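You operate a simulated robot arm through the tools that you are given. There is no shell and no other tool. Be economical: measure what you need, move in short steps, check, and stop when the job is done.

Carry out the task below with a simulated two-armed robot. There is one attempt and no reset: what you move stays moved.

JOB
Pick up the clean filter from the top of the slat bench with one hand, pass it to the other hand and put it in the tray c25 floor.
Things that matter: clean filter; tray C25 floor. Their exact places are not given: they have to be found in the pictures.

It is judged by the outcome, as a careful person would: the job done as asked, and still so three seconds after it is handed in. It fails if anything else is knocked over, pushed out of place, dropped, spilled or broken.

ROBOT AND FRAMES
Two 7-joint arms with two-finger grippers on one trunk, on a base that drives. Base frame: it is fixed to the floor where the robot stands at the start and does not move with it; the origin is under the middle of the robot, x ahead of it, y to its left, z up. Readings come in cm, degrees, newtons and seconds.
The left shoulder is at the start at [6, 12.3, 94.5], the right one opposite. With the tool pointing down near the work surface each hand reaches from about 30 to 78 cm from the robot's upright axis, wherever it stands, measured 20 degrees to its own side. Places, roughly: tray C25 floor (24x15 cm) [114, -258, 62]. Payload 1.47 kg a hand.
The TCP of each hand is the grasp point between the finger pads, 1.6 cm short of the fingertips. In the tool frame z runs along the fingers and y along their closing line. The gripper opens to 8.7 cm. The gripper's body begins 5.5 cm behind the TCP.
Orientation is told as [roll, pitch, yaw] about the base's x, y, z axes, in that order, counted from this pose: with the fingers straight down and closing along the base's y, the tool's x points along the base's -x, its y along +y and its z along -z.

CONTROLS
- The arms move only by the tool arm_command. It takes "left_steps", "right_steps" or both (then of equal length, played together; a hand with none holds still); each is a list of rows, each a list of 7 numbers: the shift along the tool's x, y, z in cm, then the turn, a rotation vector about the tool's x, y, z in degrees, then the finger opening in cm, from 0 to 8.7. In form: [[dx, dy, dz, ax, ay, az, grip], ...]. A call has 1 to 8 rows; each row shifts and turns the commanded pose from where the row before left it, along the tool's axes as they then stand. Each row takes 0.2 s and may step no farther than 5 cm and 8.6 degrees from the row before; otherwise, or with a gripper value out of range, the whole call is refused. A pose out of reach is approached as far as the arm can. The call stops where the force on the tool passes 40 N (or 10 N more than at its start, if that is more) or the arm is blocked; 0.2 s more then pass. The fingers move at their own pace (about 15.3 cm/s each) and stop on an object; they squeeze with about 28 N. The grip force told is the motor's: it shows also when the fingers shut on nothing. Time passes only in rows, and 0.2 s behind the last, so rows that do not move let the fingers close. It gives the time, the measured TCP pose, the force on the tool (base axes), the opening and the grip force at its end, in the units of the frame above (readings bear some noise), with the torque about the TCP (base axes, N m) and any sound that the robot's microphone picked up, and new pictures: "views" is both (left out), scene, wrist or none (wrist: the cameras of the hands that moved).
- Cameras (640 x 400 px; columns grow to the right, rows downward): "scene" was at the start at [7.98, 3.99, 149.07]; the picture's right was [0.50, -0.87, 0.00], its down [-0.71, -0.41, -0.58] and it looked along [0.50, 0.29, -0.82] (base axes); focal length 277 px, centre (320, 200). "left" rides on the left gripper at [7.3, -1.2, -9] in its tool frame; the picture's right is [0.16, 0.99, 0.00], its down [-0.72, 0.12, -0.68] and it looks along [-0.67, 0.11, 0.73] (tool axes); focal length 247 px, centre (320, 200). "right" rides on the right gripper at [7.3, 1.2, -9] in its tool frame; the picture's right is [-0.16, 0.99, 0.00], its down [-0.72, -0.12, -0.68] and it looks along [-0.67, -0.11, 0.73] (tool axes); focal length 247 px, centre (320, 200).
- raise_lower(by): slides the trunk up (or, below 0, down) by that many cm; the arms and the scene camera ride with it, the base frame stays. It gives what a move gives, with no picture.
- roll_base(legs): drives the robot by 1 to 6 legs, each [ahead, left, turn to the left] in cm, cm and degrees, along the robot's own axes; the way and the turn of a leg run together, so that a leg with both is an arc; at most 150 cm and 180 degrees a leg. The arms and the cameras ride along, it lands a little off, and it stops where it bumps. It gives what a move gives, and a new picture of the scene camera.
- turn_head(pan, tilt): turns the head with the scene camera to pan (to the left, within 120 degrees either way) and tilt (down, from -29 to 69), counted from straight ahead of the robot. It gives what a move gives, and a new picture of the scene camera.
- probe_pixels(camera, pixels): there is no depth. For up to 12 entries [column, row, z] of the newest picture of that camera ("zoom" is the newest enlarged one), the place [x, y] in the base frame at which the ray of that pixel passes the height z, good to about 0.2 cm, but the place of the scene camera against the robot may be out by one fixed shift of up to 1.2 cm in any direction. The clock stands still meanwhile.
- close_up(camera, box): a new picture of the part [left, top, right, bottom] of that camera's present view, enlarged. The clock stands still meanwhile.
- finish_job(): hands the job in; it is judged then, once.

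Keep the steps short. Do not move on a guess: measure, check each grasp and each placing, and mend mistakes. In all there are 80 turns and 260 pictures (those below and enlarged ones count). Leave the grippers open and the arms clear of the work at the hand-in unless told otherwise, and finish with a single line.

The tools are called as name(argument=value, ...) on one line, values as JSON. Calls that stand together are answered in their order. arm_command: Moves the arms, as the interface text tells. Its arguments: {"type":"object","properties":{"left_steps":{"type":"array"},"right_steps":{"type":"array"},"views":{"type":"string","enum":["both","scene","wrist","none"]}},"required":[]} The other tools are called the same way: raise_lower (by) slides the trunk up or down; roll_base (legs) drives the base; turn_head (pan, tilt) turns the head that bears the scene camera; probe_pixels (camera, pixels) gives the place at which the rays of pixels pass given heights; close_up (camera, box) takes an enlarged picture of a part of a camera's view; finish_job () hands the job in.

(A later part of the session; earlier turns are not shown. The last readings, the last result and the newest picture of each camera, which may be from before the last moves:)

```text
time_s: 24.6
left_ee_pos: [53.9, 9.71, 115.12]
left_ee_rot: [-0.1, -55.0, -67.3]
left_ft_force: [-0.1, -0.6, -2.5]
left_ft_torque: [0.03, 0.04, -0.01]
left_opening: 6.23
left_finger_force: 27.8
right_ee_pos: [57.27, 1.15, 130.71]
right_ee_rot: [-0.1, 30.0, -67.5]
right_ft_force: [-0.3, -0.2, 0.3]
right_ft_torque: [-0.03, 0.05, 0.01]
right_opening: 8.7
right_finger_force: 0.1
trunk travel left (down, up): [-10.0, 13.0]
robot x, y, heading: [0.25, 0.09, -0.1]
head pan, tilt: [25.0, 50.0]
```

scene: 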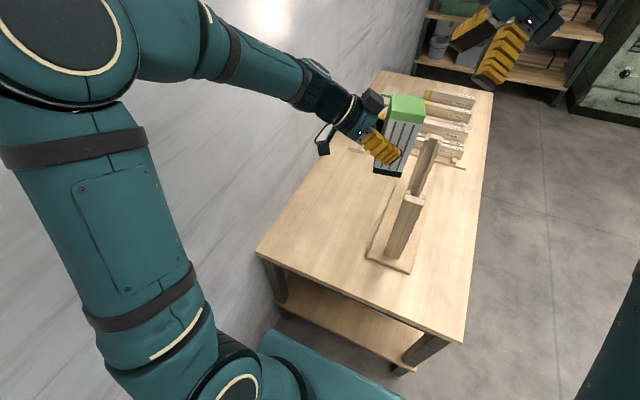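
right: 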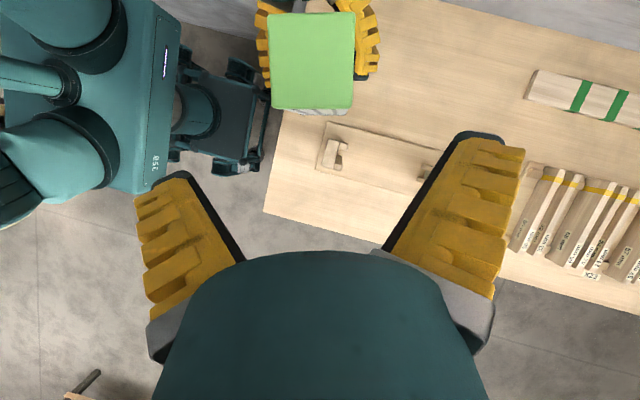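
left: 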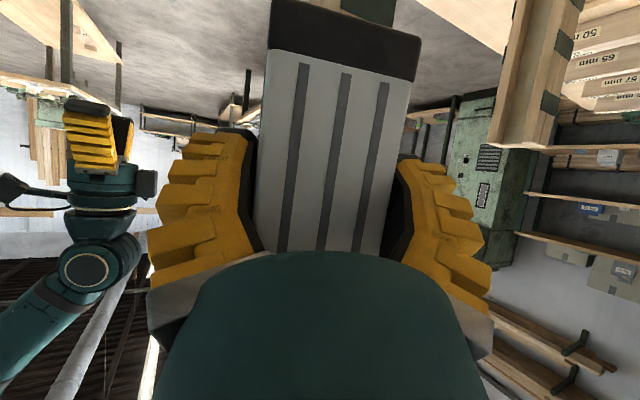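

The right camera sees the green cap between columns 268 and 354. I'll probe the cap corners near the expected top height, z≈122.

probe_pixels(camera="right", pixels=[[268, 13, 122], [355, 12, 122], [352, 107, 122], [273, 108, 122], [268, 13, 120], [355, 12, 120], [352, 107, 120], [273, 108, 120]])

close_up(camera="right", box=[220, 0, 420, 125])

close_up(camera="scene", box=[310, 60, 450, 200])

```text
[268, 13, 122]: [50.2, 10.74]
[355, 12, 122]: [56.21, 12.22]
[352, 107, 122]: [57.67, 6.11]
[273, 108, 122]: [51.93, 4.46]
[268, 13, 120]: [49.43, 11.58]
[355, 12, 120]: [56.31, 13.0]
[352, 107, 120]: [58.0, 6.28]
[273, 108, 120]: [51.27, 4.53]
```

```text
3.20 times, centred on (320, 62) of right
```

zoom: 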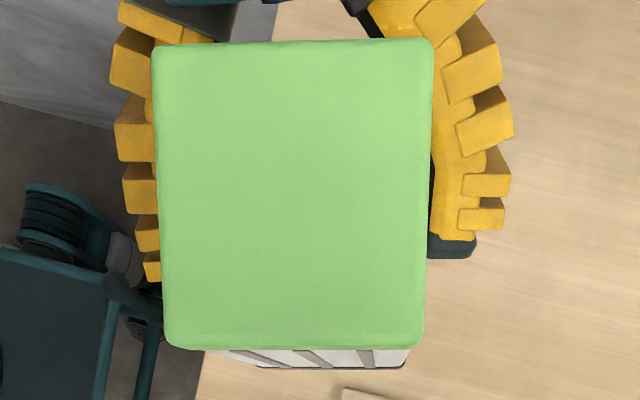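

```text
2.86 times, centred on (380, 130) of scene
```

zoom: 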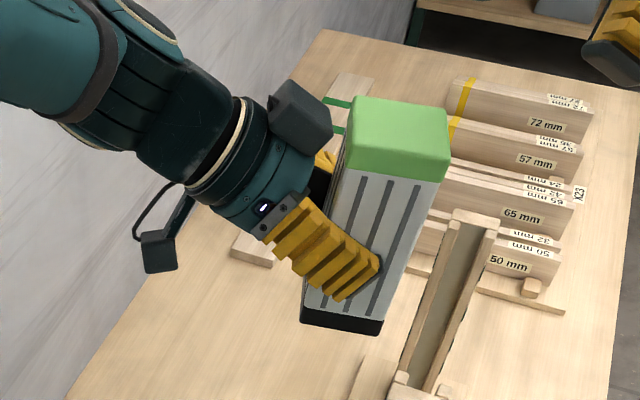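

The cap is centred at (54.0,8.4), top z≈122, turned to azimuth about -75°. I'll yaw the right hand another -7°, centre it laterally and advance half of the 13.7 cm.

arm_command(right_steps=[[0, 0, 0, -3.5, 0, 6.06, 8.7], [0.3, -1.27, 0, 0, 0, 0, 8.7], [0, 0, 3.4, 0, 0, 0, 8.7], [0, 0, 3.4, 0, 0, 0, 8.7], [0, 0, 0, 0, 0, 0, 8.7]], views="both")

```text
time_s: 25.8
left_ee_pos: [53.74, 9.48, 115.25]
left_ee_rot: [0.1, -55.0, -67.4]
left_ft_force: [0.7, -0.1, -3.0]
left_ft_torque: [0.03, 0.0, 0.0]
left_opening: 6.23
left_finger_force: 27.7
right_ee_pos: [54.87, 4.16, 125.08]
right_ee_rot: [0.0, 30.0, -74.4]
right_ft_force: [0.9, -0.4, 0.4]
right_ft_torque: [-0.01, 0.0, -0.02]
right_opening: 8.69
right_finger_force: 0.0
trunk travel left (down, up): [-10.0, 13.0]
robot x, y, heading: [0.2, -0.24, 0.1]
head pan, tilt: [25.0, 50.0]
```

scene: 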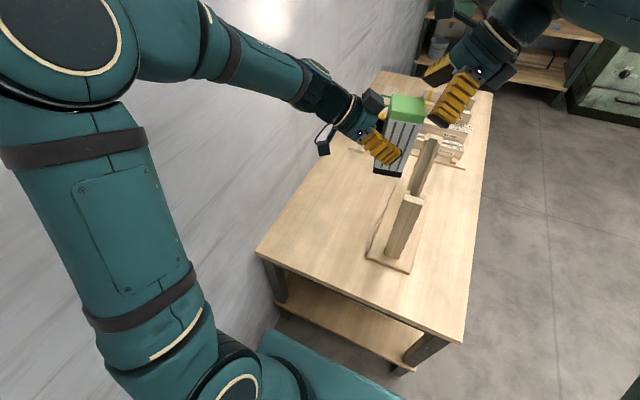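
right: 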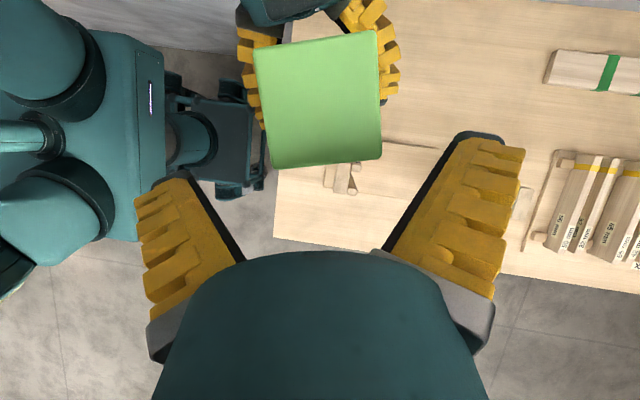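

The cap edges are now parallel to the fingers. I'll probe the cap centre once more before the last advance.

probe_pixels(camera="right", pixels=[[254, 48, 122], [377, 31, 122], [383, 157, 122], [272, 166, 122]])

```text
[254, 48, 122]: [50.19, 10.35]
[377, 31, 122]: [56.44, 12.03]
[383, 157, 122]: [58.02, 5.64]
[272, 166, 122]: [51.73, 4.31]
```

The centre is at (54.1,8.1), which calls for a 0.3 cm lateral shift and a 7 cm advance. The fingers stay open for now.

arm_command(right_steps=[[0, 0.3, 1.0, 0, 0, 0, 8.7], [0, 0, 2.0, 0, 0, 0, 8.7], [0, 0, 2.0, 0, 0, 0, 8.7], [0, 0, 1.9, 0, 0, 0, 8.7], [0, 0, 0, 0, 0, 0, 8.7]], views="both")

close_up(camera="scene", box=[310, 60, 450, 200])

```text
time_s: 27.0
left_ee_pos: [53.57, 9.72, 115.16]
left_ee_rot: [-0.2, -54.8, -67.1]
left_ft_force: [-1.0, 15.9, -21.3]
left_ft_torque: [-0.45, -0.18, 0.08]
left_opening: 6.24
left_finger_force: 27.8
right_ee_pos: [54.41, 7.44, 119.53]
right_ee_rot: [0.3, 30.0, -74.6]
right_ft_force: [0.9, -15.6, 18.5]
right_ft_torque: [0.19, 0.27, 0.04]
right_opening: 8.82
right_finger_force: 7.8
trunk travel left (down, up): [-10.0, 13.0]
robot x, y, heading: [-0.25, -0.07, 0.1]
head pan, tilt: [25.0, 50.0]
```

scene: 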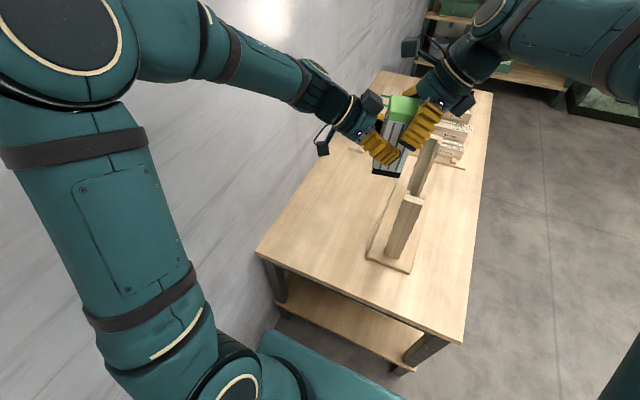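
right: 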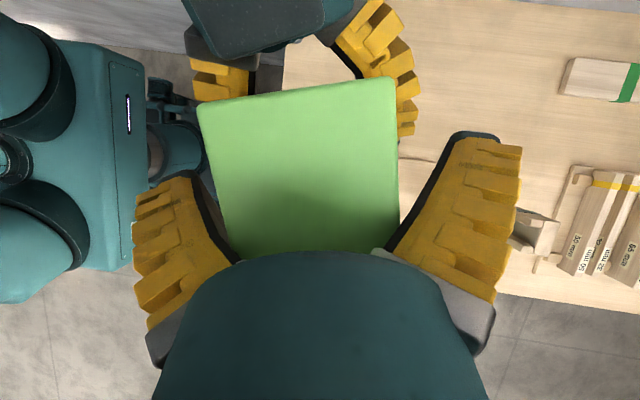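

```text
2.86 times, centred on (380, 130) of scene
```

zoom: 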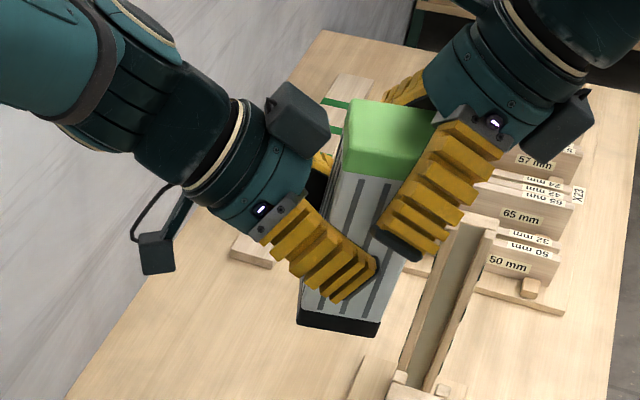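

Axial contact is about 24 N: the palm met the cap's top edge. The left finger also looks very near the cap. I'll back off 0.7 cm, shift -0.35 cm in tool y, and check that the force is gone.

arm_command(right_steps=[[0, 0, -0.7, 0, 0, 0, 8.7], [0, -0.35, -0.1, 0, 0, 0, 8.7], [0, 0, 0, 0, 0, 0, 8.7]], views="wrist")

```text
time_s: 27.8
left_ee_pos: [53.63, 9.45, 115.22]
left_ee_rot: [0.1, -55.1, -67.5]
left_ft_force: [-7.6, 7.0, 0.3]
left_ft_torque: [-0.76, -0.72, -0.15]
left_opening: 6.24
left_finger_force: 28.1
right_ee_pos: [54.04, 7.22, 120.11]
right_ee_rot: [-0.1, 30.0, -74.6]
right_ft_force: [7.1, -7.8, -3.8]
right_ft_torque: [0.32, 0.33, -0.01]
right_opening: 8.81
right_finger_force: 0.1
trunk travel left (down, up): [-10.0, 13.0]
robot x, y, heading: [0.03, -0.24, -0.1]
head pan, tilt: [25.0, 50.0]
```

right: 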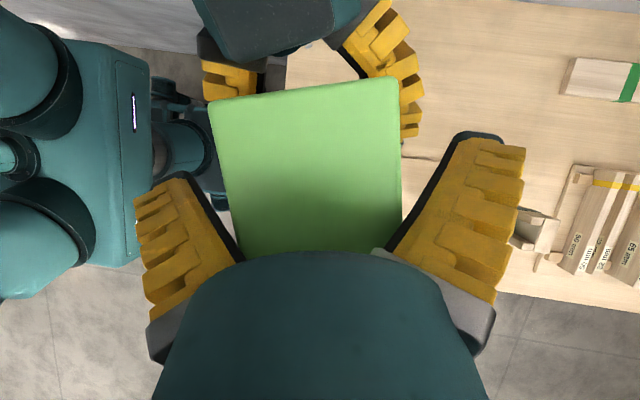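

There's still a sideways contact of about 10 N near the finger roots. I'll retreat 2 cm along the axis and look again.

arm_command(right_steps=[[0, 0, -1, 0, 0, 0, 8.7], [0, 0, -1, 0, 0, 0, 8.7], [0, 0, 0, 0, 0, 0, 8.7]], views="wrist")

close_up(camera="right", box=[120, 0, 520, 270])

close_up(camera="scene", box=[340, 60, 440, 180])

```text
time_s: 28.6
left_ee_pos: [53.67, 9.66, 115.27]
left_ee_rot: [0.0, -55.1, -67.4]
left_ft_force: [0.3, 0.1, -2.7]
left_ft_torque: [0.01, -0.01, -0.01]
left_opening: 6.24
left_finger_force: 28.2
right_ee_pos: [54.42, 6.2, 122.0]
right_ee_rot: [-0.1, 29.9, -74.5]
right_ft_force: [0.3, -0.3, -0.5]
right_ft_torque: [-0.04, 0.01, 0.02]
right_opening: 8.68
right_finger_force: 0.0
trunk travel left (down, up): [-10.0, 13.0]
robot x, y, heading: [-0.25, 0.06, 0.2]
head pan, tilt: [25.0, 50.0]
```

right: 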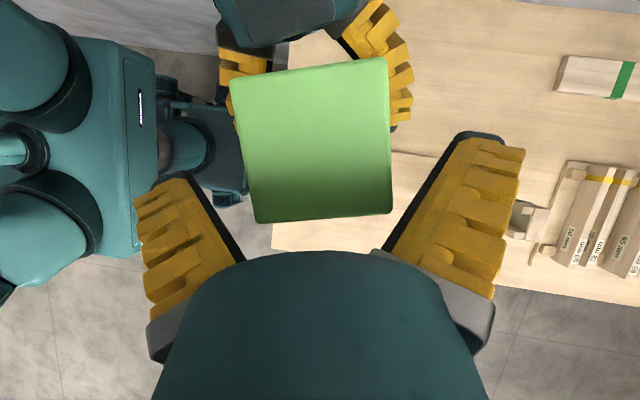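

```text
1.48 times, centred on (320, 135) of right
```

zoom: 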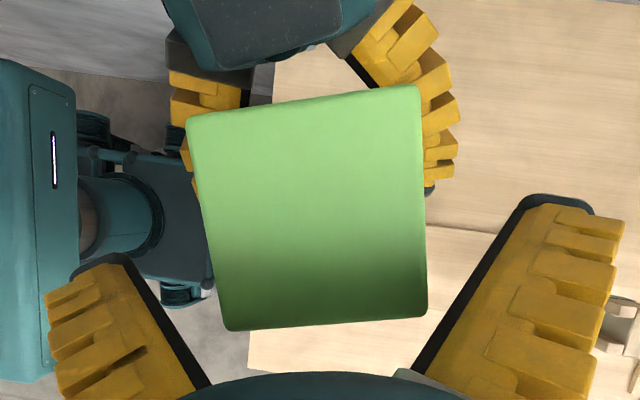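

```text
3.33 times, centred on (390, 120) of scene
```

zoom: 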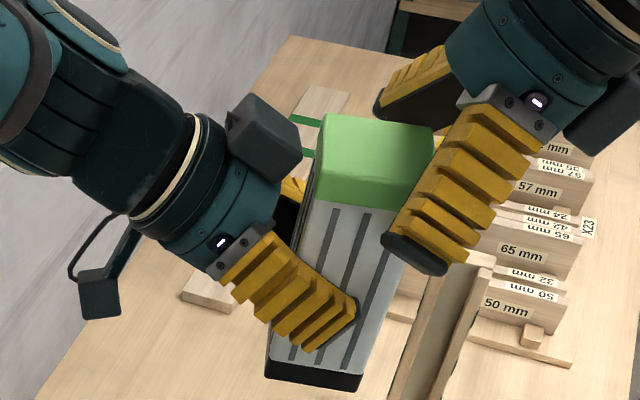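

It's free, and the filter is still secure in the left hand. I'll probe the cap corners from here to recentre.

probe_pixels(camera="right", pixels=[[230, 80, 122], [387, 57, 122], [393, 212, 122], [258, 224, 122], [230, 80, 122.6], [387, 57, 122.6], [393, 212, 122.6], [258, 224, 122.6]])

```text
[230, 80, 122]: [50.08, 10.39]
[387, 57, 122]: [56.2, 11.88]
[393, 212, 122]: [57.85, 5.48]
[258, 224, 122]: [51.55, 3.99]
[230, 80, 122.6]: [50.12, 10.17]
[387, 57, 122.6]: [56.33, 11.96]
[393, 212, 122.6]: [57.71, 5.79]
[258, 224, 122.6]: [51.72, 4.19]
```

The hand is laterally centred now. The earlier contact was probably the right fingertips meeting the thick left fingers. I'll go lower by moving nearly straight down instead, staying farther from the left hand, by about 1.9 cm.

arm_command(right_steps=[[-0.22, 0, 0.6, 0, 0, 0, 8.7], [-0.22, 0, 0.6, 0, 0, 0, 8.7], [-0.22, 0, 0.6, 0, 0, 0, 8.7], [0, 0, 0, 0, 0, 0, 8.7]], views="wrist")

close_up(camera="scene", box=[340, 60, 440, 180])

```text
time_s: 29.6
left_ee_pos: [53.71, 9.6, 115.27]
left_ee_rot: [0.0, -55.0, -67.5]
left_ft_force: [-0.6, 0.3, -2.8]
left_ft_torque: [0.06, 0.02, -0.03]
left_opening: 6.24
left_finger_force: 28.2
right_ee_pos: [54.31, 6.47, 120.05]
right_ee_rot: [0.1, 30.0, -74.5]
right_ft_force: [0.4, 0.3, 1.3]
right_ft_torque: [-0.01, 0.01, -0.02]
right_opening: 8.73
right_finger_force: 0.0
trunk travel left (down, up): [-10.0, 13.0]
robot x, y, heading: [-0.07, -0.13, 0.1]
head pan, tilt: [25.0, 50.0]
```

right: 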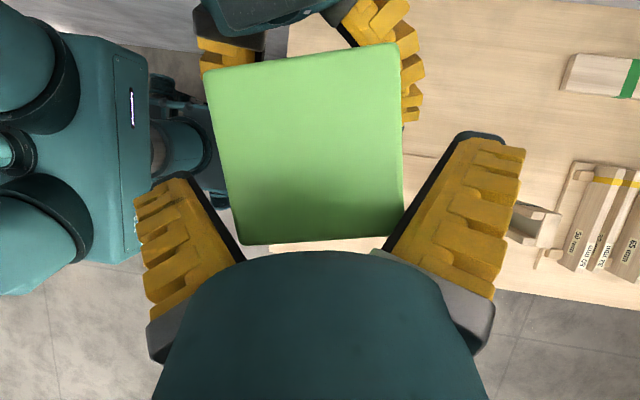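

```text
3.33 times, centred on (390, 120) of scene
```

zoom: 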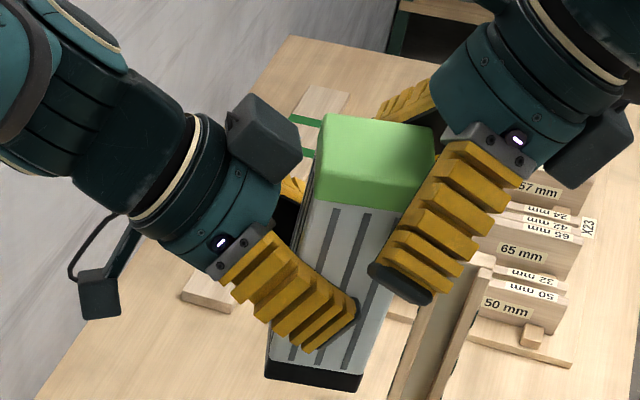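

There's no contact, and the TCP is 2.2 cm below the cap's top. I'll close the right fingers in stages.

arm_command(right_steps=[[0, 0, 0, 0, 0, 0, 7.5], [0, 0, 0, 0, 0, 0, 6.6], [0, 0, 0, 0, 0, 0, 5.6], [0, 0, 0, 0, 0, 0, 4.5], [0, 0, 0, 0, 0, 0, 4.5], [0, 0, 0, 0, 0, 0, 4.5]], views="wrist")

close_up(camera="scene", box=[340, 60, 440, 180])

```text
time_s: 31.0
left_ee_pos: [53.68, 9.44, 115.17]
left_ee_rot: [0.0, -55.0, -67.6]
left_ft_force: [-12.9, -1.7, -2.3]
left_ft_torque: [-0.12, -0.38, 0.06]
left_opening: 6.24
left_finger_force: 27.9
right_ee_pos: [54.34, 6.32, 120.01]
right_ee_rot: [0.0, 30.1, -74.6]
right_ft_force: [11.3, 2.3, -0.5]
right_ft_torque: [0.23, -0.25, -0.44]
right_opening: 6.48
right_finger_force: 27.9
trunk travel left (down, up): [-10.0, 13.0]
robot x, y, heading: [-0.08, -0.15, -0.4]
head pan, tilt: [25.0, 50.0]
```

right: 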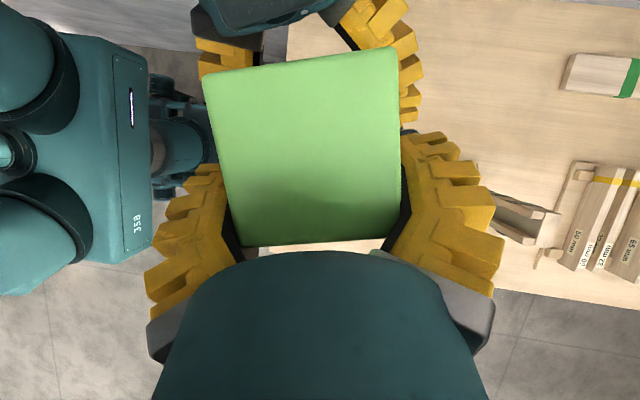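

```text
3.33 times, centred on (390, 120) of scene
```

zoom: 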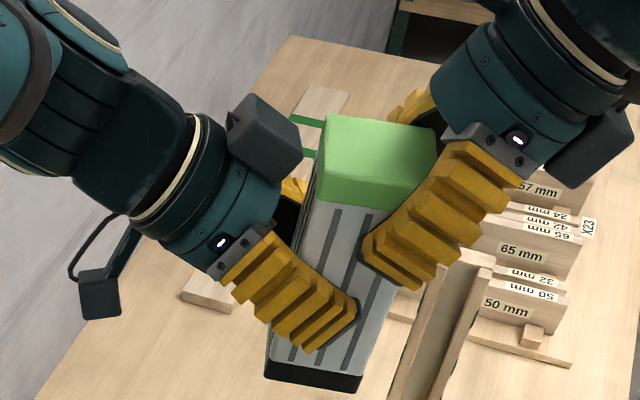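

The right hand holds the cap at 6.5 cm with 28 N. I'll open the left fingers while both hands stay still, then check.

arm_command(left_steps=[[0, 0, 0, 0, 0, 0, 6.5], [0, 0, 0, 0, 0, 0, 7.2], [0, 0, 0, 0, 0, 0, 8], [0, 0, 0, 0, 0, 0, 8.7], [0, 0, 0, 0, 0, 0, 8.7]], views="both")

close_up(camera="scene", box=[340, 60, 440, 180])

```text
time_s: 32.2
left_ee_pos: [53.67, 9.59, 115.26]
left_ee_rot: [0.0, -55.0, -67.5]
left_ft_force: [0.1, -0.1, 0.1]
left_ft_torque: [0.04, 0.0, -0.01]
left_opening: 8.69
left_finger_force: 0.1
right_ee_pos: [54.38, 6.38, 120.06]
right_ee_rot: [0.0, 30.0, -74.5]
right_ft_force: [0.0, -0.6, -1.4]
right_ft_torque: [-0.05, 0.01, 0.01]
right_opening: 6.42
right_finger_force: 28.1
trunk travel left (down, up): [-10.0, 13.0]
robot x, y, heading: [-0.18, -0.07, -0.3]
head pan, tilt: [25.0, 50.0]
```

scene: 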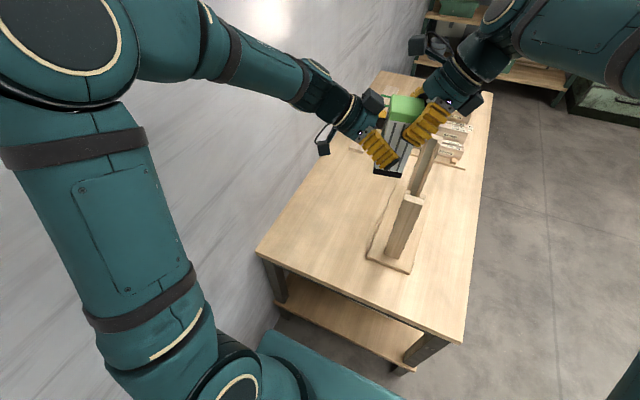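
left: 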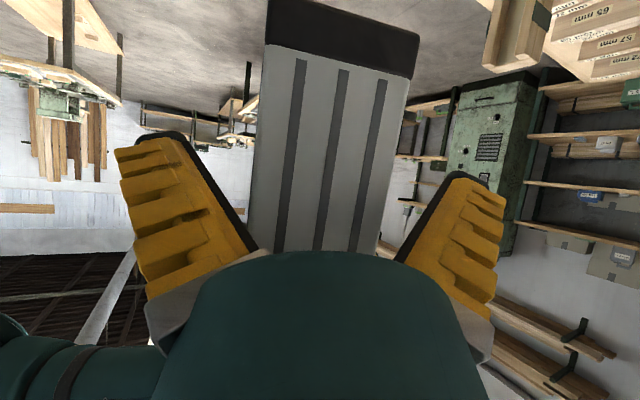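

```text
3.33 times, centred on (390, 120) of scene
```

zoom: 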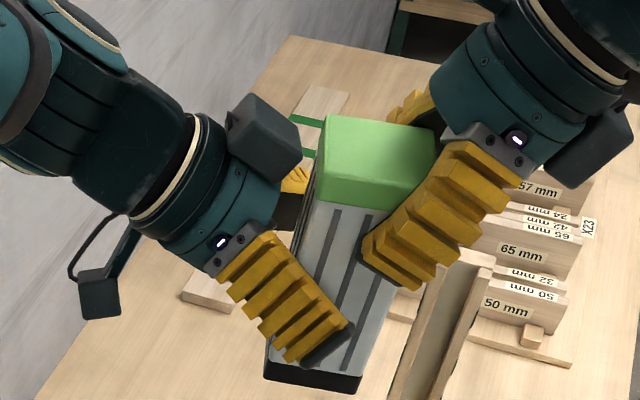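

The right hand alone now carries the filter. I'll withdraw the left hand horizontally by 16 cm.

arm_command(left_steps=[[1.15, 0, -1.64, 0, 0, 0, 8.7], [1.72, 0, -2.46, 0, 0, 0, 8.7], [2.3, 0, -3.28, 0, 0, 0, 8.7], [2.3, 0, -3.28, 0, 0, 0, 8.7], [1.72, 0, -2.46, 0, 0, 0, 8.7], [0, 0, 0, 0, 0, 0, 8.7]], views="scene")

```text
time_s: 33.6
left_ee_pos: [47.71, 23.47, 115.26]
left_ee_rot: [-0.2, -54.9, -67.8]
left_ft_force: [-0.5, -0.3, 0.8]
left_ft_torque: [-0.01, 0.04, -0.01]
left_opening: 8.68
left_finger_force: 0.2
right_ee_pos: [54.32, 5.97, 119.98]
right_ee_rot: [-0.1, 30.2, -74.6]
right_ft_force: [-0.2, 0.1, -2.5]
right_ft_torque: [-0.06, 0.02, -0.01]
right_opening: 6.38
right_finger_force: 27.7
trunk travel left (down, up): [-10.0, 13.0]
robot x, y, heading: [-0.07, 0.14, -0.1]
head pan, tilt: [25.0, 50.0]
```

scene: 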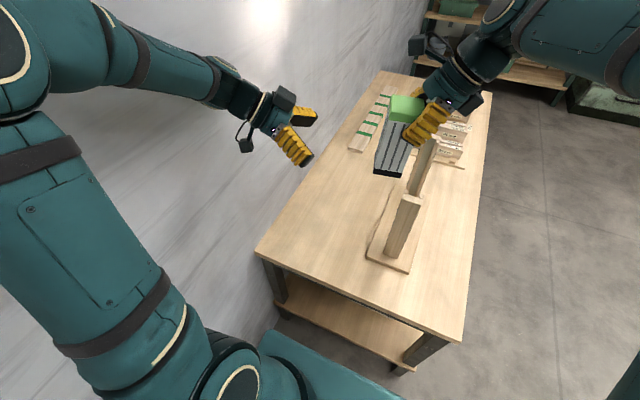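

Now I'll draw the right hand back to the robot's right side for the drive, while the left hand tips back to pointing down.

arm_command(right_steps=[[-2.2, -2.5, -1.3, 0, 0, 0, 4.5], [-2.2, -2.5, -1.3, 0, 0, 0, 4.5], [-2.2, -2.5, -1.3, 0, 0, 0, 4.5], [-2.2, -2.5, -1.3, 0, 0, 0, 4.5], [-2.2, -2.5, -1.3, 0, 0, 0, 4.5], [-2.2, -2.5, -1.3, 0, 0, 0, 4.5], [-2.2, -2.5, -1.3, 0, 0, 0, 4.5]], left_steps=[[0, 0, 0, 0, 7.85, 0, 8.7], [0, 0, 0, 0, 7.85, 0, 8.7], [0, 0, 0, 0, 7.85, 0, 8.7], [0, 0, 0, 0, 7.85, 0, 8.7], [0, 0, 0, 0, 7.85, 0, 8.7], [0, 0, 0, 0, 7.85, 0, 8.7], [0, 0, 0, 0, 7.85, 0, 8.7]], views="none")

arm_command(left_steps=[[0, 0, 0, 0, 0, -8.4, 8.7], [0, 0, 0, 0, 0, -8.4, 8.7], [0, 0, 0, 0, 0, -8.4, 8.7], [0, 0, 0, 0, 0, -8.4, 8.7], [0, 0, 0, 0, 0, -8.4, 8.7], [0, 0, 0, 0, 0, -8.4, 8.7], [0, 0, 0, 0, 0, -8.4, 8.7], [0, 0, 0, 0, 0, -8.4, 8.7]], views="scene")

```text
time_s: 35.2
left_ee_pos: [47.5, 24.09, 114.23]
left_ee_rot: [-1.6, -3.7, -67.6]
left_ft_force: [0.8, -1.2, 0.6]
left_ft_torque: [-0.01, -0.01, 0.02]
left_opening: 8.7
left_finger_force: 0.0
left hand out of reach, approached as far as the arm can: row 4
right_ee_pos: [42.14, -15.7, 120.36]
right_ee_rot: [0.0, 30.0, -74.5]
right_ft_force: [-0.8, -0.7, -1.9]
right_ft_torque: [0.01, -0.02, -0.01]
right_opening: 6.35
right_finger_force: 27.9
trunk travel left (down, up): [-10.0, 13.0]
robot x, y, heading: [-0.31, -0.17, -0.1]
head pan, tilt: [25.0, 50.0]
```

```text
time_s: 37.0
left_ee_pos: [47.7, 24.32, 114.32]
left_ee_rot: [-4.2, -0.1, -0.4]
left_ft_force: [1.3, 0.1, -0.3]
left_ft_torque: [0.03, 0.02, -0.02]
left_opening: 8.7
left_finger_force: 0.0
right_ee_pos: [42.16, -15.5, 120.36]
right_ee_rot: [0.0, 30.1, -74.6]
right_ft_force: [0.2, 0.1, -3.4]
right_ft_torque: [-0.04, 0.0, 0.02]
right_opening: 6.34
right_finger_force: 28.0
trunk travel left (down, up): [-10.0, 13.0]
robot x, y, heading: [-0.05, 0.06, -0.1]
head pan, tilt: [25.0, 50.0]
```

scene: 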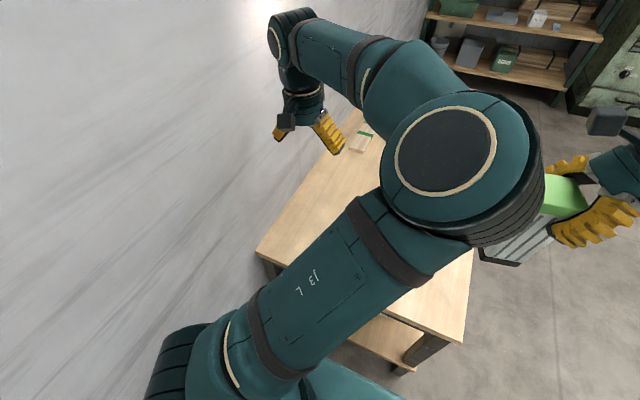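

The left elbow has swung inward. I'll bring the left hand back towards its start position and see whether the elbow clears the right side.

arm_command(left_steps=[[2.3, 1.3, 2.3, 0.7, 0, 0, 8.7], [2.3, 1.3, 2.3, 0.7, 0, 0, 8.7], [2.3, 1.3, 2.3, 0.7, 0, 0, 8.7], [2.3, 1.3, 2.3, 0.7, 0, 0, 8.7], [2.3, 1.3, 2.3, 0.7, 0, 0, 8.7], [2.3, 1.3, 2.3, 0.7, 0, 0, 8.7], [0, 0, 0, 0, 0, 0, 8.7]], views="both")

turn_head(pan=-20, tilt=45)

```text
time_s: 38.6
left_ee_pos: [34.04, 30.78, 99.89]
left_ee_rot: [-8.5, -0.1, -0.7]
left_ft_force: [0.7, 0.6, 0.3]
left_ft_torque: [0.0, -0.01, -0.02]
left_opening: 8.71
left_finger_force: 0.0
right_ee_pos: [42.22, -15.44, 120.48]
right_ee_rot: [0.1, 30.0, -74.5]
right_ft_force: [0.1, -0.2, -3.3]
right_ft_torque: [-0.06, 0.0, -0.01]
right_opening: 6.34
right_finger_force: 28.2
trunk travel left (down, up): [-10.0, 13.0]
robot x, y, heading: [0.41, 0.11, -0.1]
head pan, tilt: [25.0, 50.0]
```

scene: 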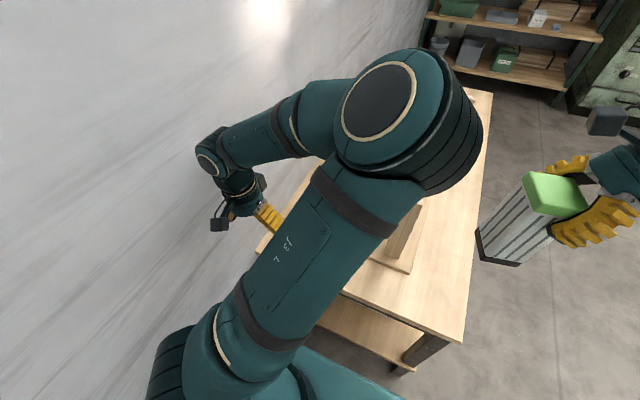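
left: 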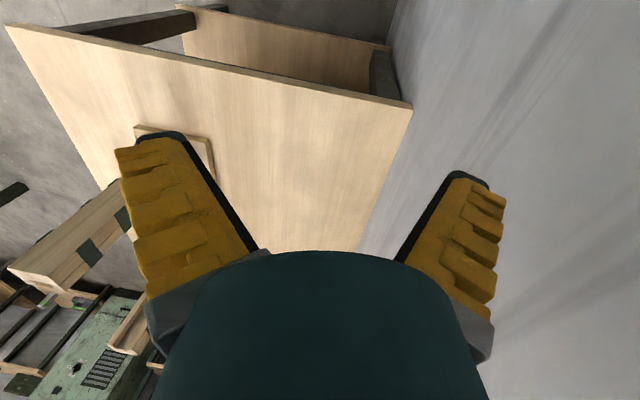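

```text
time_s: 39.8
left_ee_pos: [34.04, 30.64, 99.92]
left_ee_rot: [-8.4, -0.1, -0.6]
left_ft_force: [0.2, -0.4, 0.3]
left_ft_torque: [0.01, -0.01, -0.02]
left_opening: 8.67
left_finger_force: 0.1
right_ee_pos: [42.06, -15.48, 120.36]
right_ee_rot: [0.0, 30.0, -74.4]
right_ft_force: [1.3, -0.4, -1.8]
right_ft_torque: [-0.05, -0.04, 0.02]
right_opening: 6.31
right_finger_force: 27.8
trunk travel left (down, up): [-10.0, 13.0]
robot x, y, heading: [0.3, 0.33, 0.1]
head pan, tilt: [-20.0, 45.0]
```

scene: 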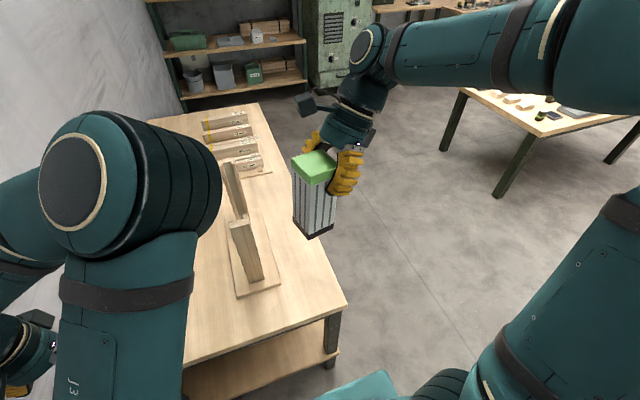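

The filter is held well and the arms are clear. Before driving I'll check the floor route, so I'll look to the right.

turn_head(pan=-80, tilt=30)

```text
time_s: 41.1
left_ee_pos: [34.04, 30.63, 99.94]
left_ee_rot: [-8.5, -0.1, -0.6]
left_ft_force: [-0.2, 0.6, -0.6]
left_ft_torque: [0.01, -0.01, -0.03]
left_opening: 8.69
left_finger_force: 0.1
right_ee_pos: [42.18, -15.58, 120.4]
right_ee_rot: [-0.1, 30.1, -74.4]
right_ft_force: [0.5, 0.1, -3.1]
right_ft_torque: [-0.06, 0.0, 0.0]
right_opening: 6.31
right_finger_force: 28.0
trunk travel left (down, up): [-10.0, 13.0]
robot x, y, heading: [-0.04, 0.03, -0.0]
head pan, tilt: [-80.0, 30.0]
```

scene: 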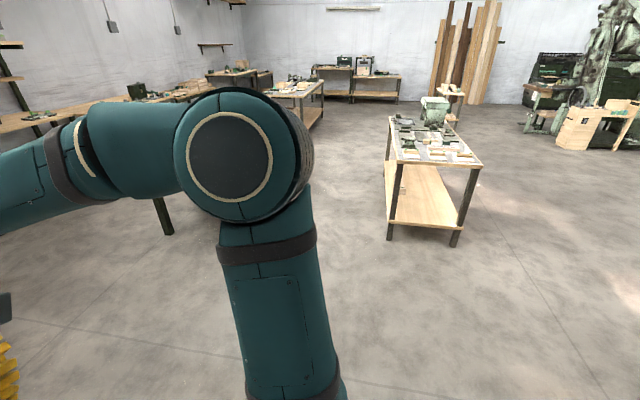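

probe_pixels(camera="scene", pixels=[[389, 240, 0], [454, 246, 0], [391, 163, 62], [481, 166, 62], [167, 234, 0], [388, 117, 62]])

```text
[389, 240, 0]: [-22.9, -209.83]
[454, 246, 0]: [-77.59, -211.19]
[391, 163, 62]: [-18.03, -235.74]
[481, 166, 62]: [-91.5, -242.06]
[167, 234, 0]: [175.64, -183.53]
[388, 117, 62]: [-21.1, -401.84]
```

The second table lies at x<-18, and the tray table at x>97, leaving a corridor of more than 110 cm. I'll drive right 130 cm, then ahead 55 cm.

roll_base(legs=[[0, -130, 0], [53, 0, 0]])

turn_head(pan=-45, tilt=40)

```text
time_s: 55.3
left_ee_pos: [85.25, -102.33, 99.8]
left_ee_rot: [-8.4, -0.1, -3.0]
left_ft_force: [0.3, 0.7, 0.8]
left_ft_torque: [0.0, -0.02, 0.01]
left_opening: 8.68
left_finger_force: 0.0
right_ee_pos: [91.39, -148.83, 120.3]
right_ee_rot: [0.0, 30.0, -77.0]
right_ft_force: [-0.7, 0.1, -3.1]
right_ft_torque: [-0.04, 0.0, 0.01]
right_opening: 6.24
right_finger_force: 28.0
trunk travel left (down, up): [-10.0, 13.0]
robot x, y, heading: [49.68, -131.79, -2.2]
head pan, tilt: [-80.0, 30.0]
```

scene: 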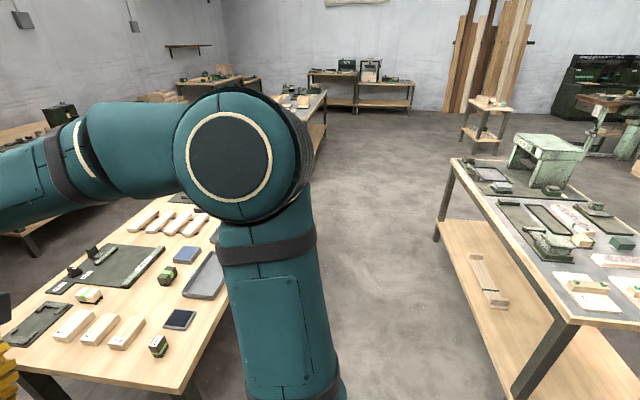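

```text
time_s: 56.3
left_ee_pos: [85.29, -102.29, 99.9]
left_ee_rot: [-8.5, 0.0, -3.0]
left_ft_force: [-1.5, 0.4, 0.1]
left_ft_torque: [0.03, 0.02, -0.01]
left_opening: 8.7
left_finger_force: 0.0
right_ee_pos: [91.38, -148.91, 120.5]
right_ee_rot: [0.1, 29.9, -77.0]
right_ft_force: [-0.5, -0.1, -2.8]
right_ft_torque: [-0.04, -0.03, 0.0]
right_opening: 6.28
right_finger_force: 27.6
trunk travel left (down, up): [-10.0, 13.0]
robot x, y, heading: [49.67, -131.19, -2.6]
head pan, tilt: [-45.0, 40.0]
```

scene: 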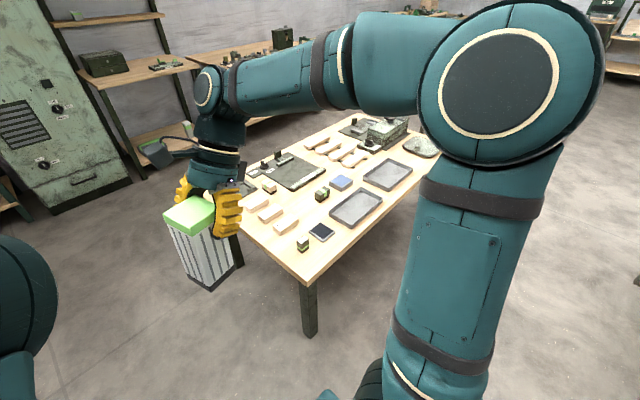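

It's going as planned. From here I'll probe the near table corner and both trays.

probe_pixels(camera="scene", pixels=[[304, 282, 60], [412, 185, 60], [440, 155, 60], [356, 208, 62], [388, 175, 62], [422, 146, 62]])

close_up(camera="scene", box=[290, 110, 450, 240])

```text
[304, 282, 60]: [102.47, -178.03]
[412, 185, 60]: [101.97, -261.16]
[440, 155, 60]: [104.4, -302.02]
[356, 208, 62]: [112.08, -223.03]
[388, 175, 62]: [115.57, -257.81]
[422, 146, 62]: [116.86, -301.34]
```

```text
3.08 times, centred on (370, 175) of scene
```

zoom: 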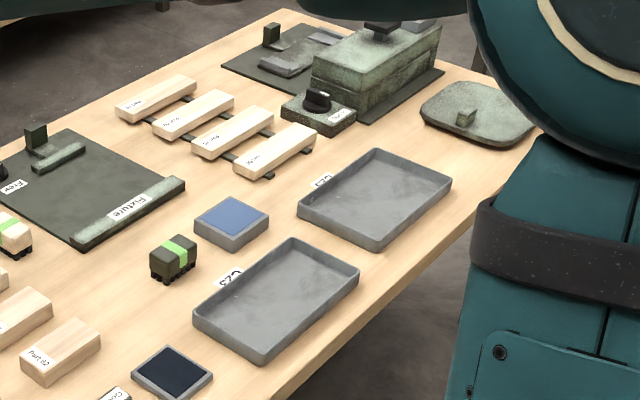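

The near tray reads C23; the farther one at (115.6,-257.8) appears to be C25. I'll correct the heading and drive right alongside the table edge.

close_up(camera="scene", box=[340, 145, 400, 190])

roll_base(legs=[[0, 0, 2.6], [7, -113, 0]])

turn_head(pan=-10, tilt=55)

```text
8.89 times, centred on (370, 168) of scene
```

zoom: 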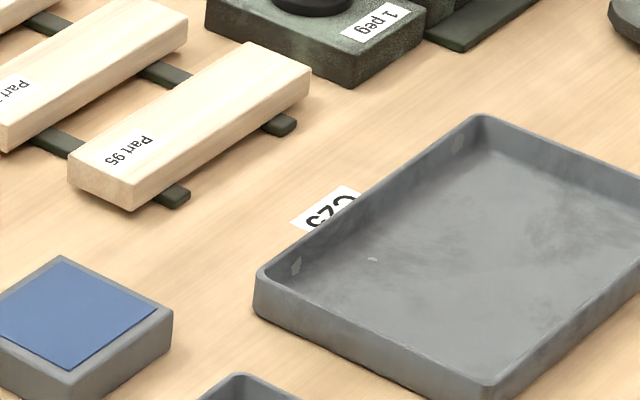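

```text
time_s: 66.8
left_ee_pos: [90.65, -213.34, 99.76]
left_ee_rot: [-8.5, -0.1, -1.7]
left_ft_force: [-0.2, 0.5, 0.7]
left_ft_torque: [0.01, 0.01, 0.03]
left_opening: 8.68
left_finger_force: 0.0
right_ee_pos: [97.84, -259.65, 120.41]
right_ee_rot: [0.1, 30.1, -75.6]
right_ft_force: [-0.3, 1.4, -2.5]
right_ft_torque: [-0.02, 0.0, -0.02]
right_opening: 6.27
right_finger_force: 28.1
trunk travel left (down, up): [-10.0, 13.0]
robot x, y, heading: [55.95, -243.5, -1.2]
head pan, tilt: [-45.0, 40.0]
```

scene: 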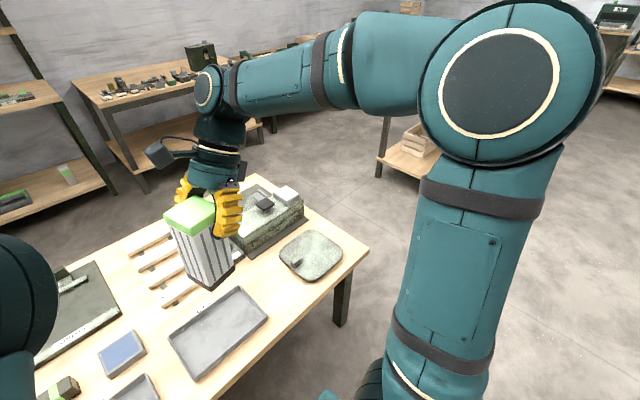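

```text
time_s: 67.8
left_ee_pos: [90.59, -213.44, 99.76]
left_ee_rot: [-8.4, -0.1, -1.7]
left_ft_force: [0.3, 0.2, -0.2]
left_ft_torque: [0.01, -0.02, 0.04]
left_opening: 8.69
left_finger_force: 0.1
right_ee_pos: [97.94, -259.73, 120.39]
right_ee_rot: [0.0, 30.0, -75.6]
right_ft_force: [0.5, 0.3, -2.8]
right_ft_torque: [-0.04, -0.05, -0.03]
right_opening: 6.28
right_finger_force: 27.8
trunk travel left (down, up): [-10.0, 13.0]
robot x, y, heading: [56.11, -243.48, -0.9]
head pan, tilt: [-10.0, 55.0]
```

scene: 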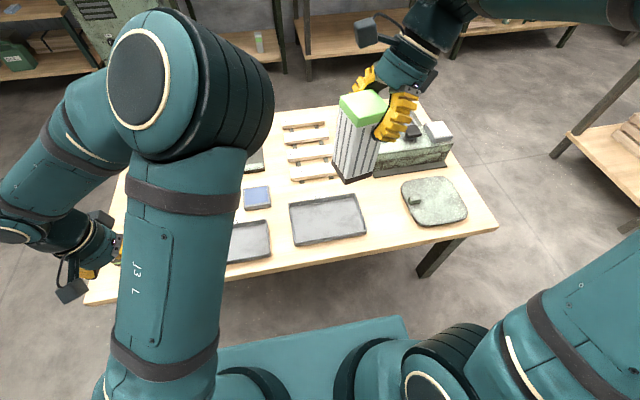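

The tray is right in front, with corners near (290,203), (357,195), (366,236) and (296,245). I'll enlarge it and probe it.

close_up(camera="scene", box=[260, 150, 400, 260])

probe_pixels(camera="scene", pixels=[[294, 205, 62], [353, 199, 62], [362, 233, 62], [297, 241, 62], [290, 203, 65], [357, 195, 65], [366, 235, 65], [295, 246, 61]])

```text
3.64 times, centred on (330, 205) of scene
```

zoom: 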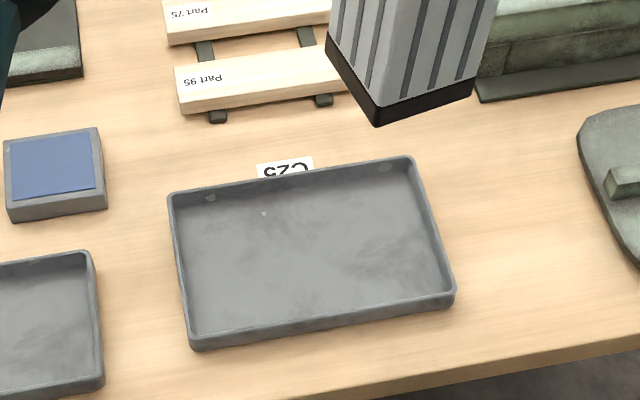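

```text
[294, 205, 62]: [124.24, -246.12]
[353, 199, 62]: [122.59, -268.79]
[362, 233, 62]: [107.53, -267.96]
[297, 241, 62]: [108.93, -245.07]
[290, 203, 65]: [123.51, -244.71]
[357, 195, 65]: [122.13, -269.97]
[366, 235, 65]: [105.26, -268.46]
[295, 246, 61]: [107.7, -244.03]
```

C25 is confirmed. The tray floor centre is about (115.8,-257). The filter centre sits about 1.6 cm from the TCP towards +y, so the TCP target is (116.2,-258.5). I'll move there at the present height, then down to z≈98.

probe_pixels(camera="scene", pixels=[[375, 176, 62], [450, 162, 62], [380, 150, 75], [436, 128, 78]])

arm_command(right_steps=[[-0.74, 4.5, -0.43, 0, 0, 0, 4.5], [-0.74, 4.5, -0.43, 0, 0, 0, 4.5], [-0.74, 4.5, -0.43, 0, 0, 0, 4.5], [-0.74, 4.5, -0.43, 0, 0, 0, 4.5], [-2.2, 0, 3.81, 0, 0, 0, 4.5], [-2.2, 0, 3.81, 0, 0, 0, 4.5], [-2.2, 0, 3.81, 0, 0, 0, 4.5], [-2.2, 0, 3.81, 0, 0, 0, 4.5]], views="both")

close_up(camera="scene", box=[260, 100, 460, 260])

```text
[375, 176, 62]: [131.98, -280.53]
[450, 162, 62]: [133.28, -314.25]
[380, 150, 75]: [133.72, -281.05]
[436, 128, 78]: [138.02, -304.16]
```

```text
time_s: 69.6
left_ee_pos: [90.67, -213.29, 99.77]
left_ee_rot: [-8.6, 0.0, -1.7]
left_ft_force: [0.8, -0.4, 0.2]
left_ft_torque: [0.0, 0.01, -0.04]
left_opening: 8.7
left_finger_force: 0.1
right_ee_pos: [116.32, -258.36, 102.75]
right_ee_rot: [0.0, 30.0, -75.6]
right_ft_force: [0.4, 1.1, -2.2]
right_ft_torque: [0.0, -0.03, 0.01]
right_opening: 6.25
right_finger_force: 27.8
trunk travel left (down, up): [-10.0, 13.0]
robot x, y, heading: [56.17, -243.42, -1.1]
head pan, tilt: [-10.0, 55.0]
```

scene: 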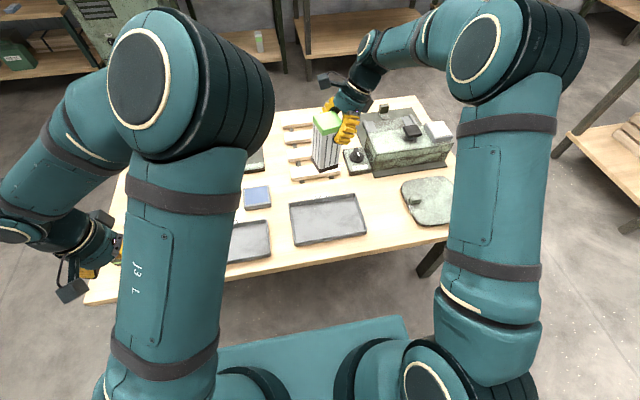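
right: 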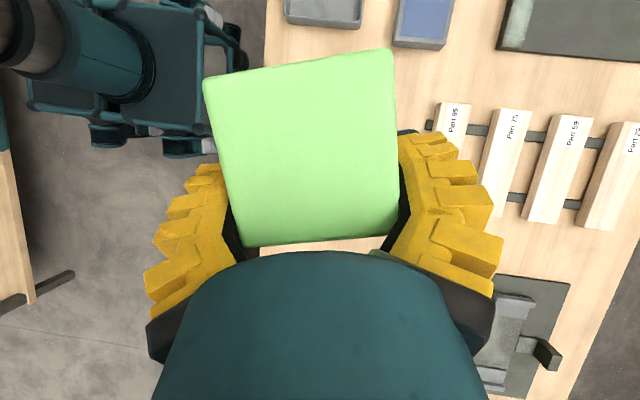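

```text
2.50 times, centred on (360, 180) of scene
```

zoom: 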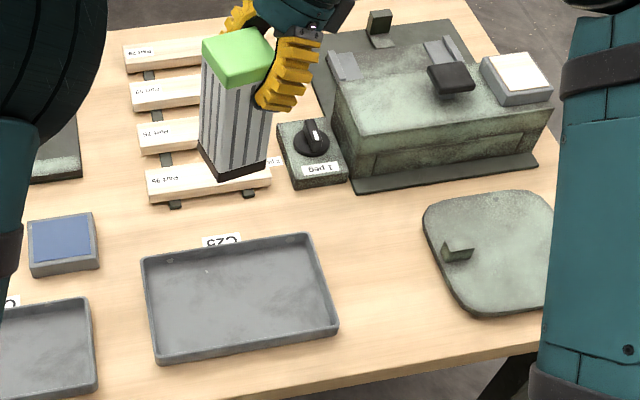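

The machine on the table is at y below -280 and x above 131, so it's clear of the hand. I'll probe the cap corners in the wrist view and the base corners in the scene view to get the filter's actual position and height.

probe_pixels(camera="right", pixels=[[205, 80, 105], [392, 50, 105], [397, 236, 105], [243, 248, 105]])

probe_pixels(camera="scene", pixels=[[312, 160, 91], [320.8, 172, 91], [339.2, 166, 91], [312, 160, 90], [320.8, 172, 90], [339.2, 166, 90]])

```text
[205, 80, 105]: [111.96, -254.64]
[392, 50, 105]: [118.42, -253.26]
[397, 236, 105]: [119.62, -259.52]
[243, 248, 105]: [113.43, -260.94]
```

```text
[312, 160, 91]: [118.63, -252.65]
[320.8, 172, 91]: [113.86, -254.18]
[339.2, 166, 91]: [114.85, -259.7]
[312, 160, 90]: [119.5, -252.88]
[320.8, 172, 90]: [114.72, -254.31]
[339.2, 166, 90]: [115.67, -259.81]
```

The cap centre at (115.9,-257.1) is right over the tray centre. I'll descend 22 cm to z≈80.7.

arm_command(right_steps=[[-2.2, 0, 3.81, 0, 0, 0, 4.5], [-2.2, 0, 3.81, 0, 0, 0, 4.5], [-2.2, 0, 3.81, 0, 0, 0, 4.5], [-2.2, 0, 3.81, 0, 0, 0, 4.5], [-2.2, 0, 3.81, 0, 0, 0, 4.5], [0, 0, 0, 0, 0, 0, 4.5]], views="both")

close_up(camera="scene", box=[260, 130, 420, 260])

```text
time_s: 71.0
left_ee_pos: [90.49, -213.3, 99.98]
left_ee_rot: [-8.5, 0.0, -1.5]
left_ft_force: [-0.5, -0.6, -0.6]
left_ft_torque: [-0.01, -0.03, 0.03]
left_opening: 8.68
left_finger_force: 0.0
right_ee_pos: [115.84, -258.79, 80.9]
right_ee_rot: [0.0, 30.0, -75.6]
right_ft_force: [0.2, 0.4, -2.8]
right_ft_torque: [-0.06, -0.02, 0.01]
right_opening: 6.29
right_finger_force: 28.0
trunk travel left (down, up): [-10.0, 13.0]
robot x, y, heading: [56.2, -243.5, -1.3]
head pan, tilt: [-10.0, 55.0]
```

scene: 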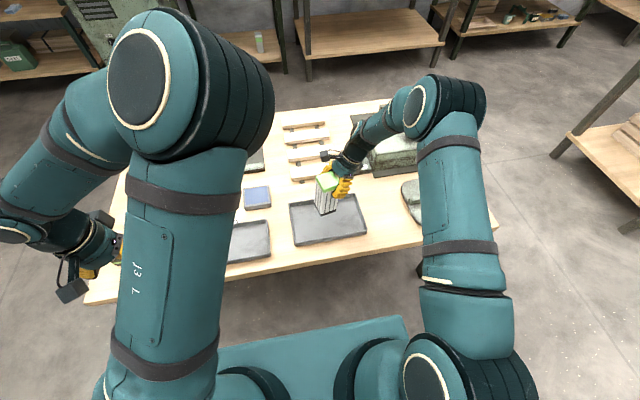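
right: 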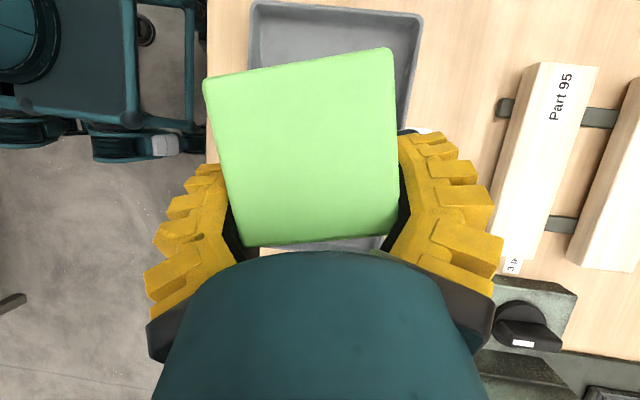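

```text
3.08 times, centred on (340, 195) of scene
```

zoom: 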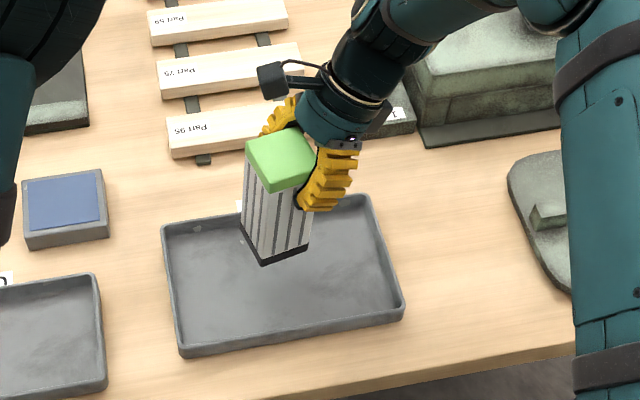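

The filter hangs over the tray interior with its base about 6 cm above the floor. I'll lower it 4.5 cm.

arm_command(right_steps=[[-0.75, 0, 1.3, 0, 0, 0, 4.5], [-0.75, 0, 1.3, 0, 0, 0, 4.5], [-0.75, 0, 1.3, 0, 0, 0, 4.5], [0, 0, 0, 0, 0, 0, 4.5]], views="none")

close_up(camera="scene", box=[280, 160, 380, 250])

```text
time_s: 72.0
left_ee_pos: [90.6, -213.25, 99.81]
left_ee_rot: [-8.5, -0.1, -1.6]
left_ft_force: [-0.7, -0.2, -0.6]
left_ft_torque: [0.01, 0.0, -0.01]
left_opening: 8.7
left_finger_force: 0.0
right_ee_pos: [116.03, -258.67, 76.37]
right_ee_rot: [0.0, 30.0, -75.6]
right_ft_force: [0.0, 0.1, -2.3]
right_ft_torque: [-0.05, -0.01, 0.02]
right_opening: 6.27
right_finger_force: 28.2
trunk travel left (down, up): [-10.0, 13.0]
robot x, y, heading: [55.68, -242.92, -1.3]
head pan, tilt: [-10.0, 55.0]
```

```text
4.44 times, centred on (330, 205) of scene
```

zoom: 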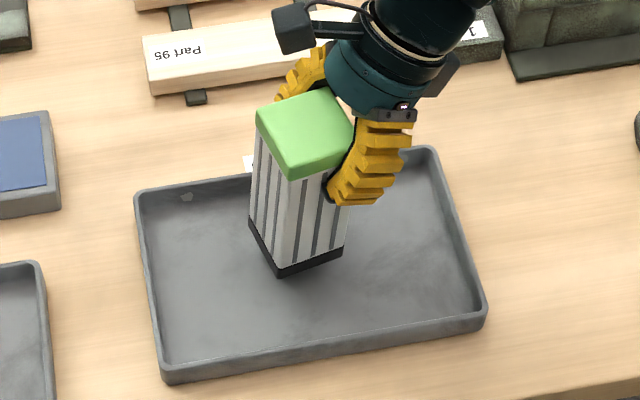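

No contact yet: Fz is just the weight. I'll lower in 0.3 cm steps.

arm_command(right_steps=[[-0.15, 0, 0.26, 0, 0, 0, 4.5], [-0.15, 0, 0.26, 0, 0, 0, 4.5], [-0.15, 0, 0.26, 0, 0, 0, 4.5], [-0.15, 0, 0.26, 0, 0, 0, 4.5], [0, 0, 0, 0, 0, 0, 4.5]], views="none")

```text
time_s: 73.2
left_ee_pos: [90.63, -213.42, 99.95]
left_ee_rot: [-8.5, 0.0, -1.8]
left_ft_force: [-0.1, 0.4, 0.1]
left_ft_torque: [-0.03, 0.04, -0.01]
left_opening: 8.7
left_finger_force: 0.1
right_ee_pos: [116.04, -258.65, 75.25]
right_ee_rot: [0.0, 30.1, -75.6]
right_ft_force: [-0.1, 0.6, -2.6]
right_ft_torque: [-0.04, -0.01, 0.01]
right_opening: 6.28
right_finger_force: 28.5
trunk travel left (down, up): [-10.0, 13.0]
robot x, y, heading: [55.75, -243.38, -1.1]
head pan, tilt: [-10.0, 55.0]
```

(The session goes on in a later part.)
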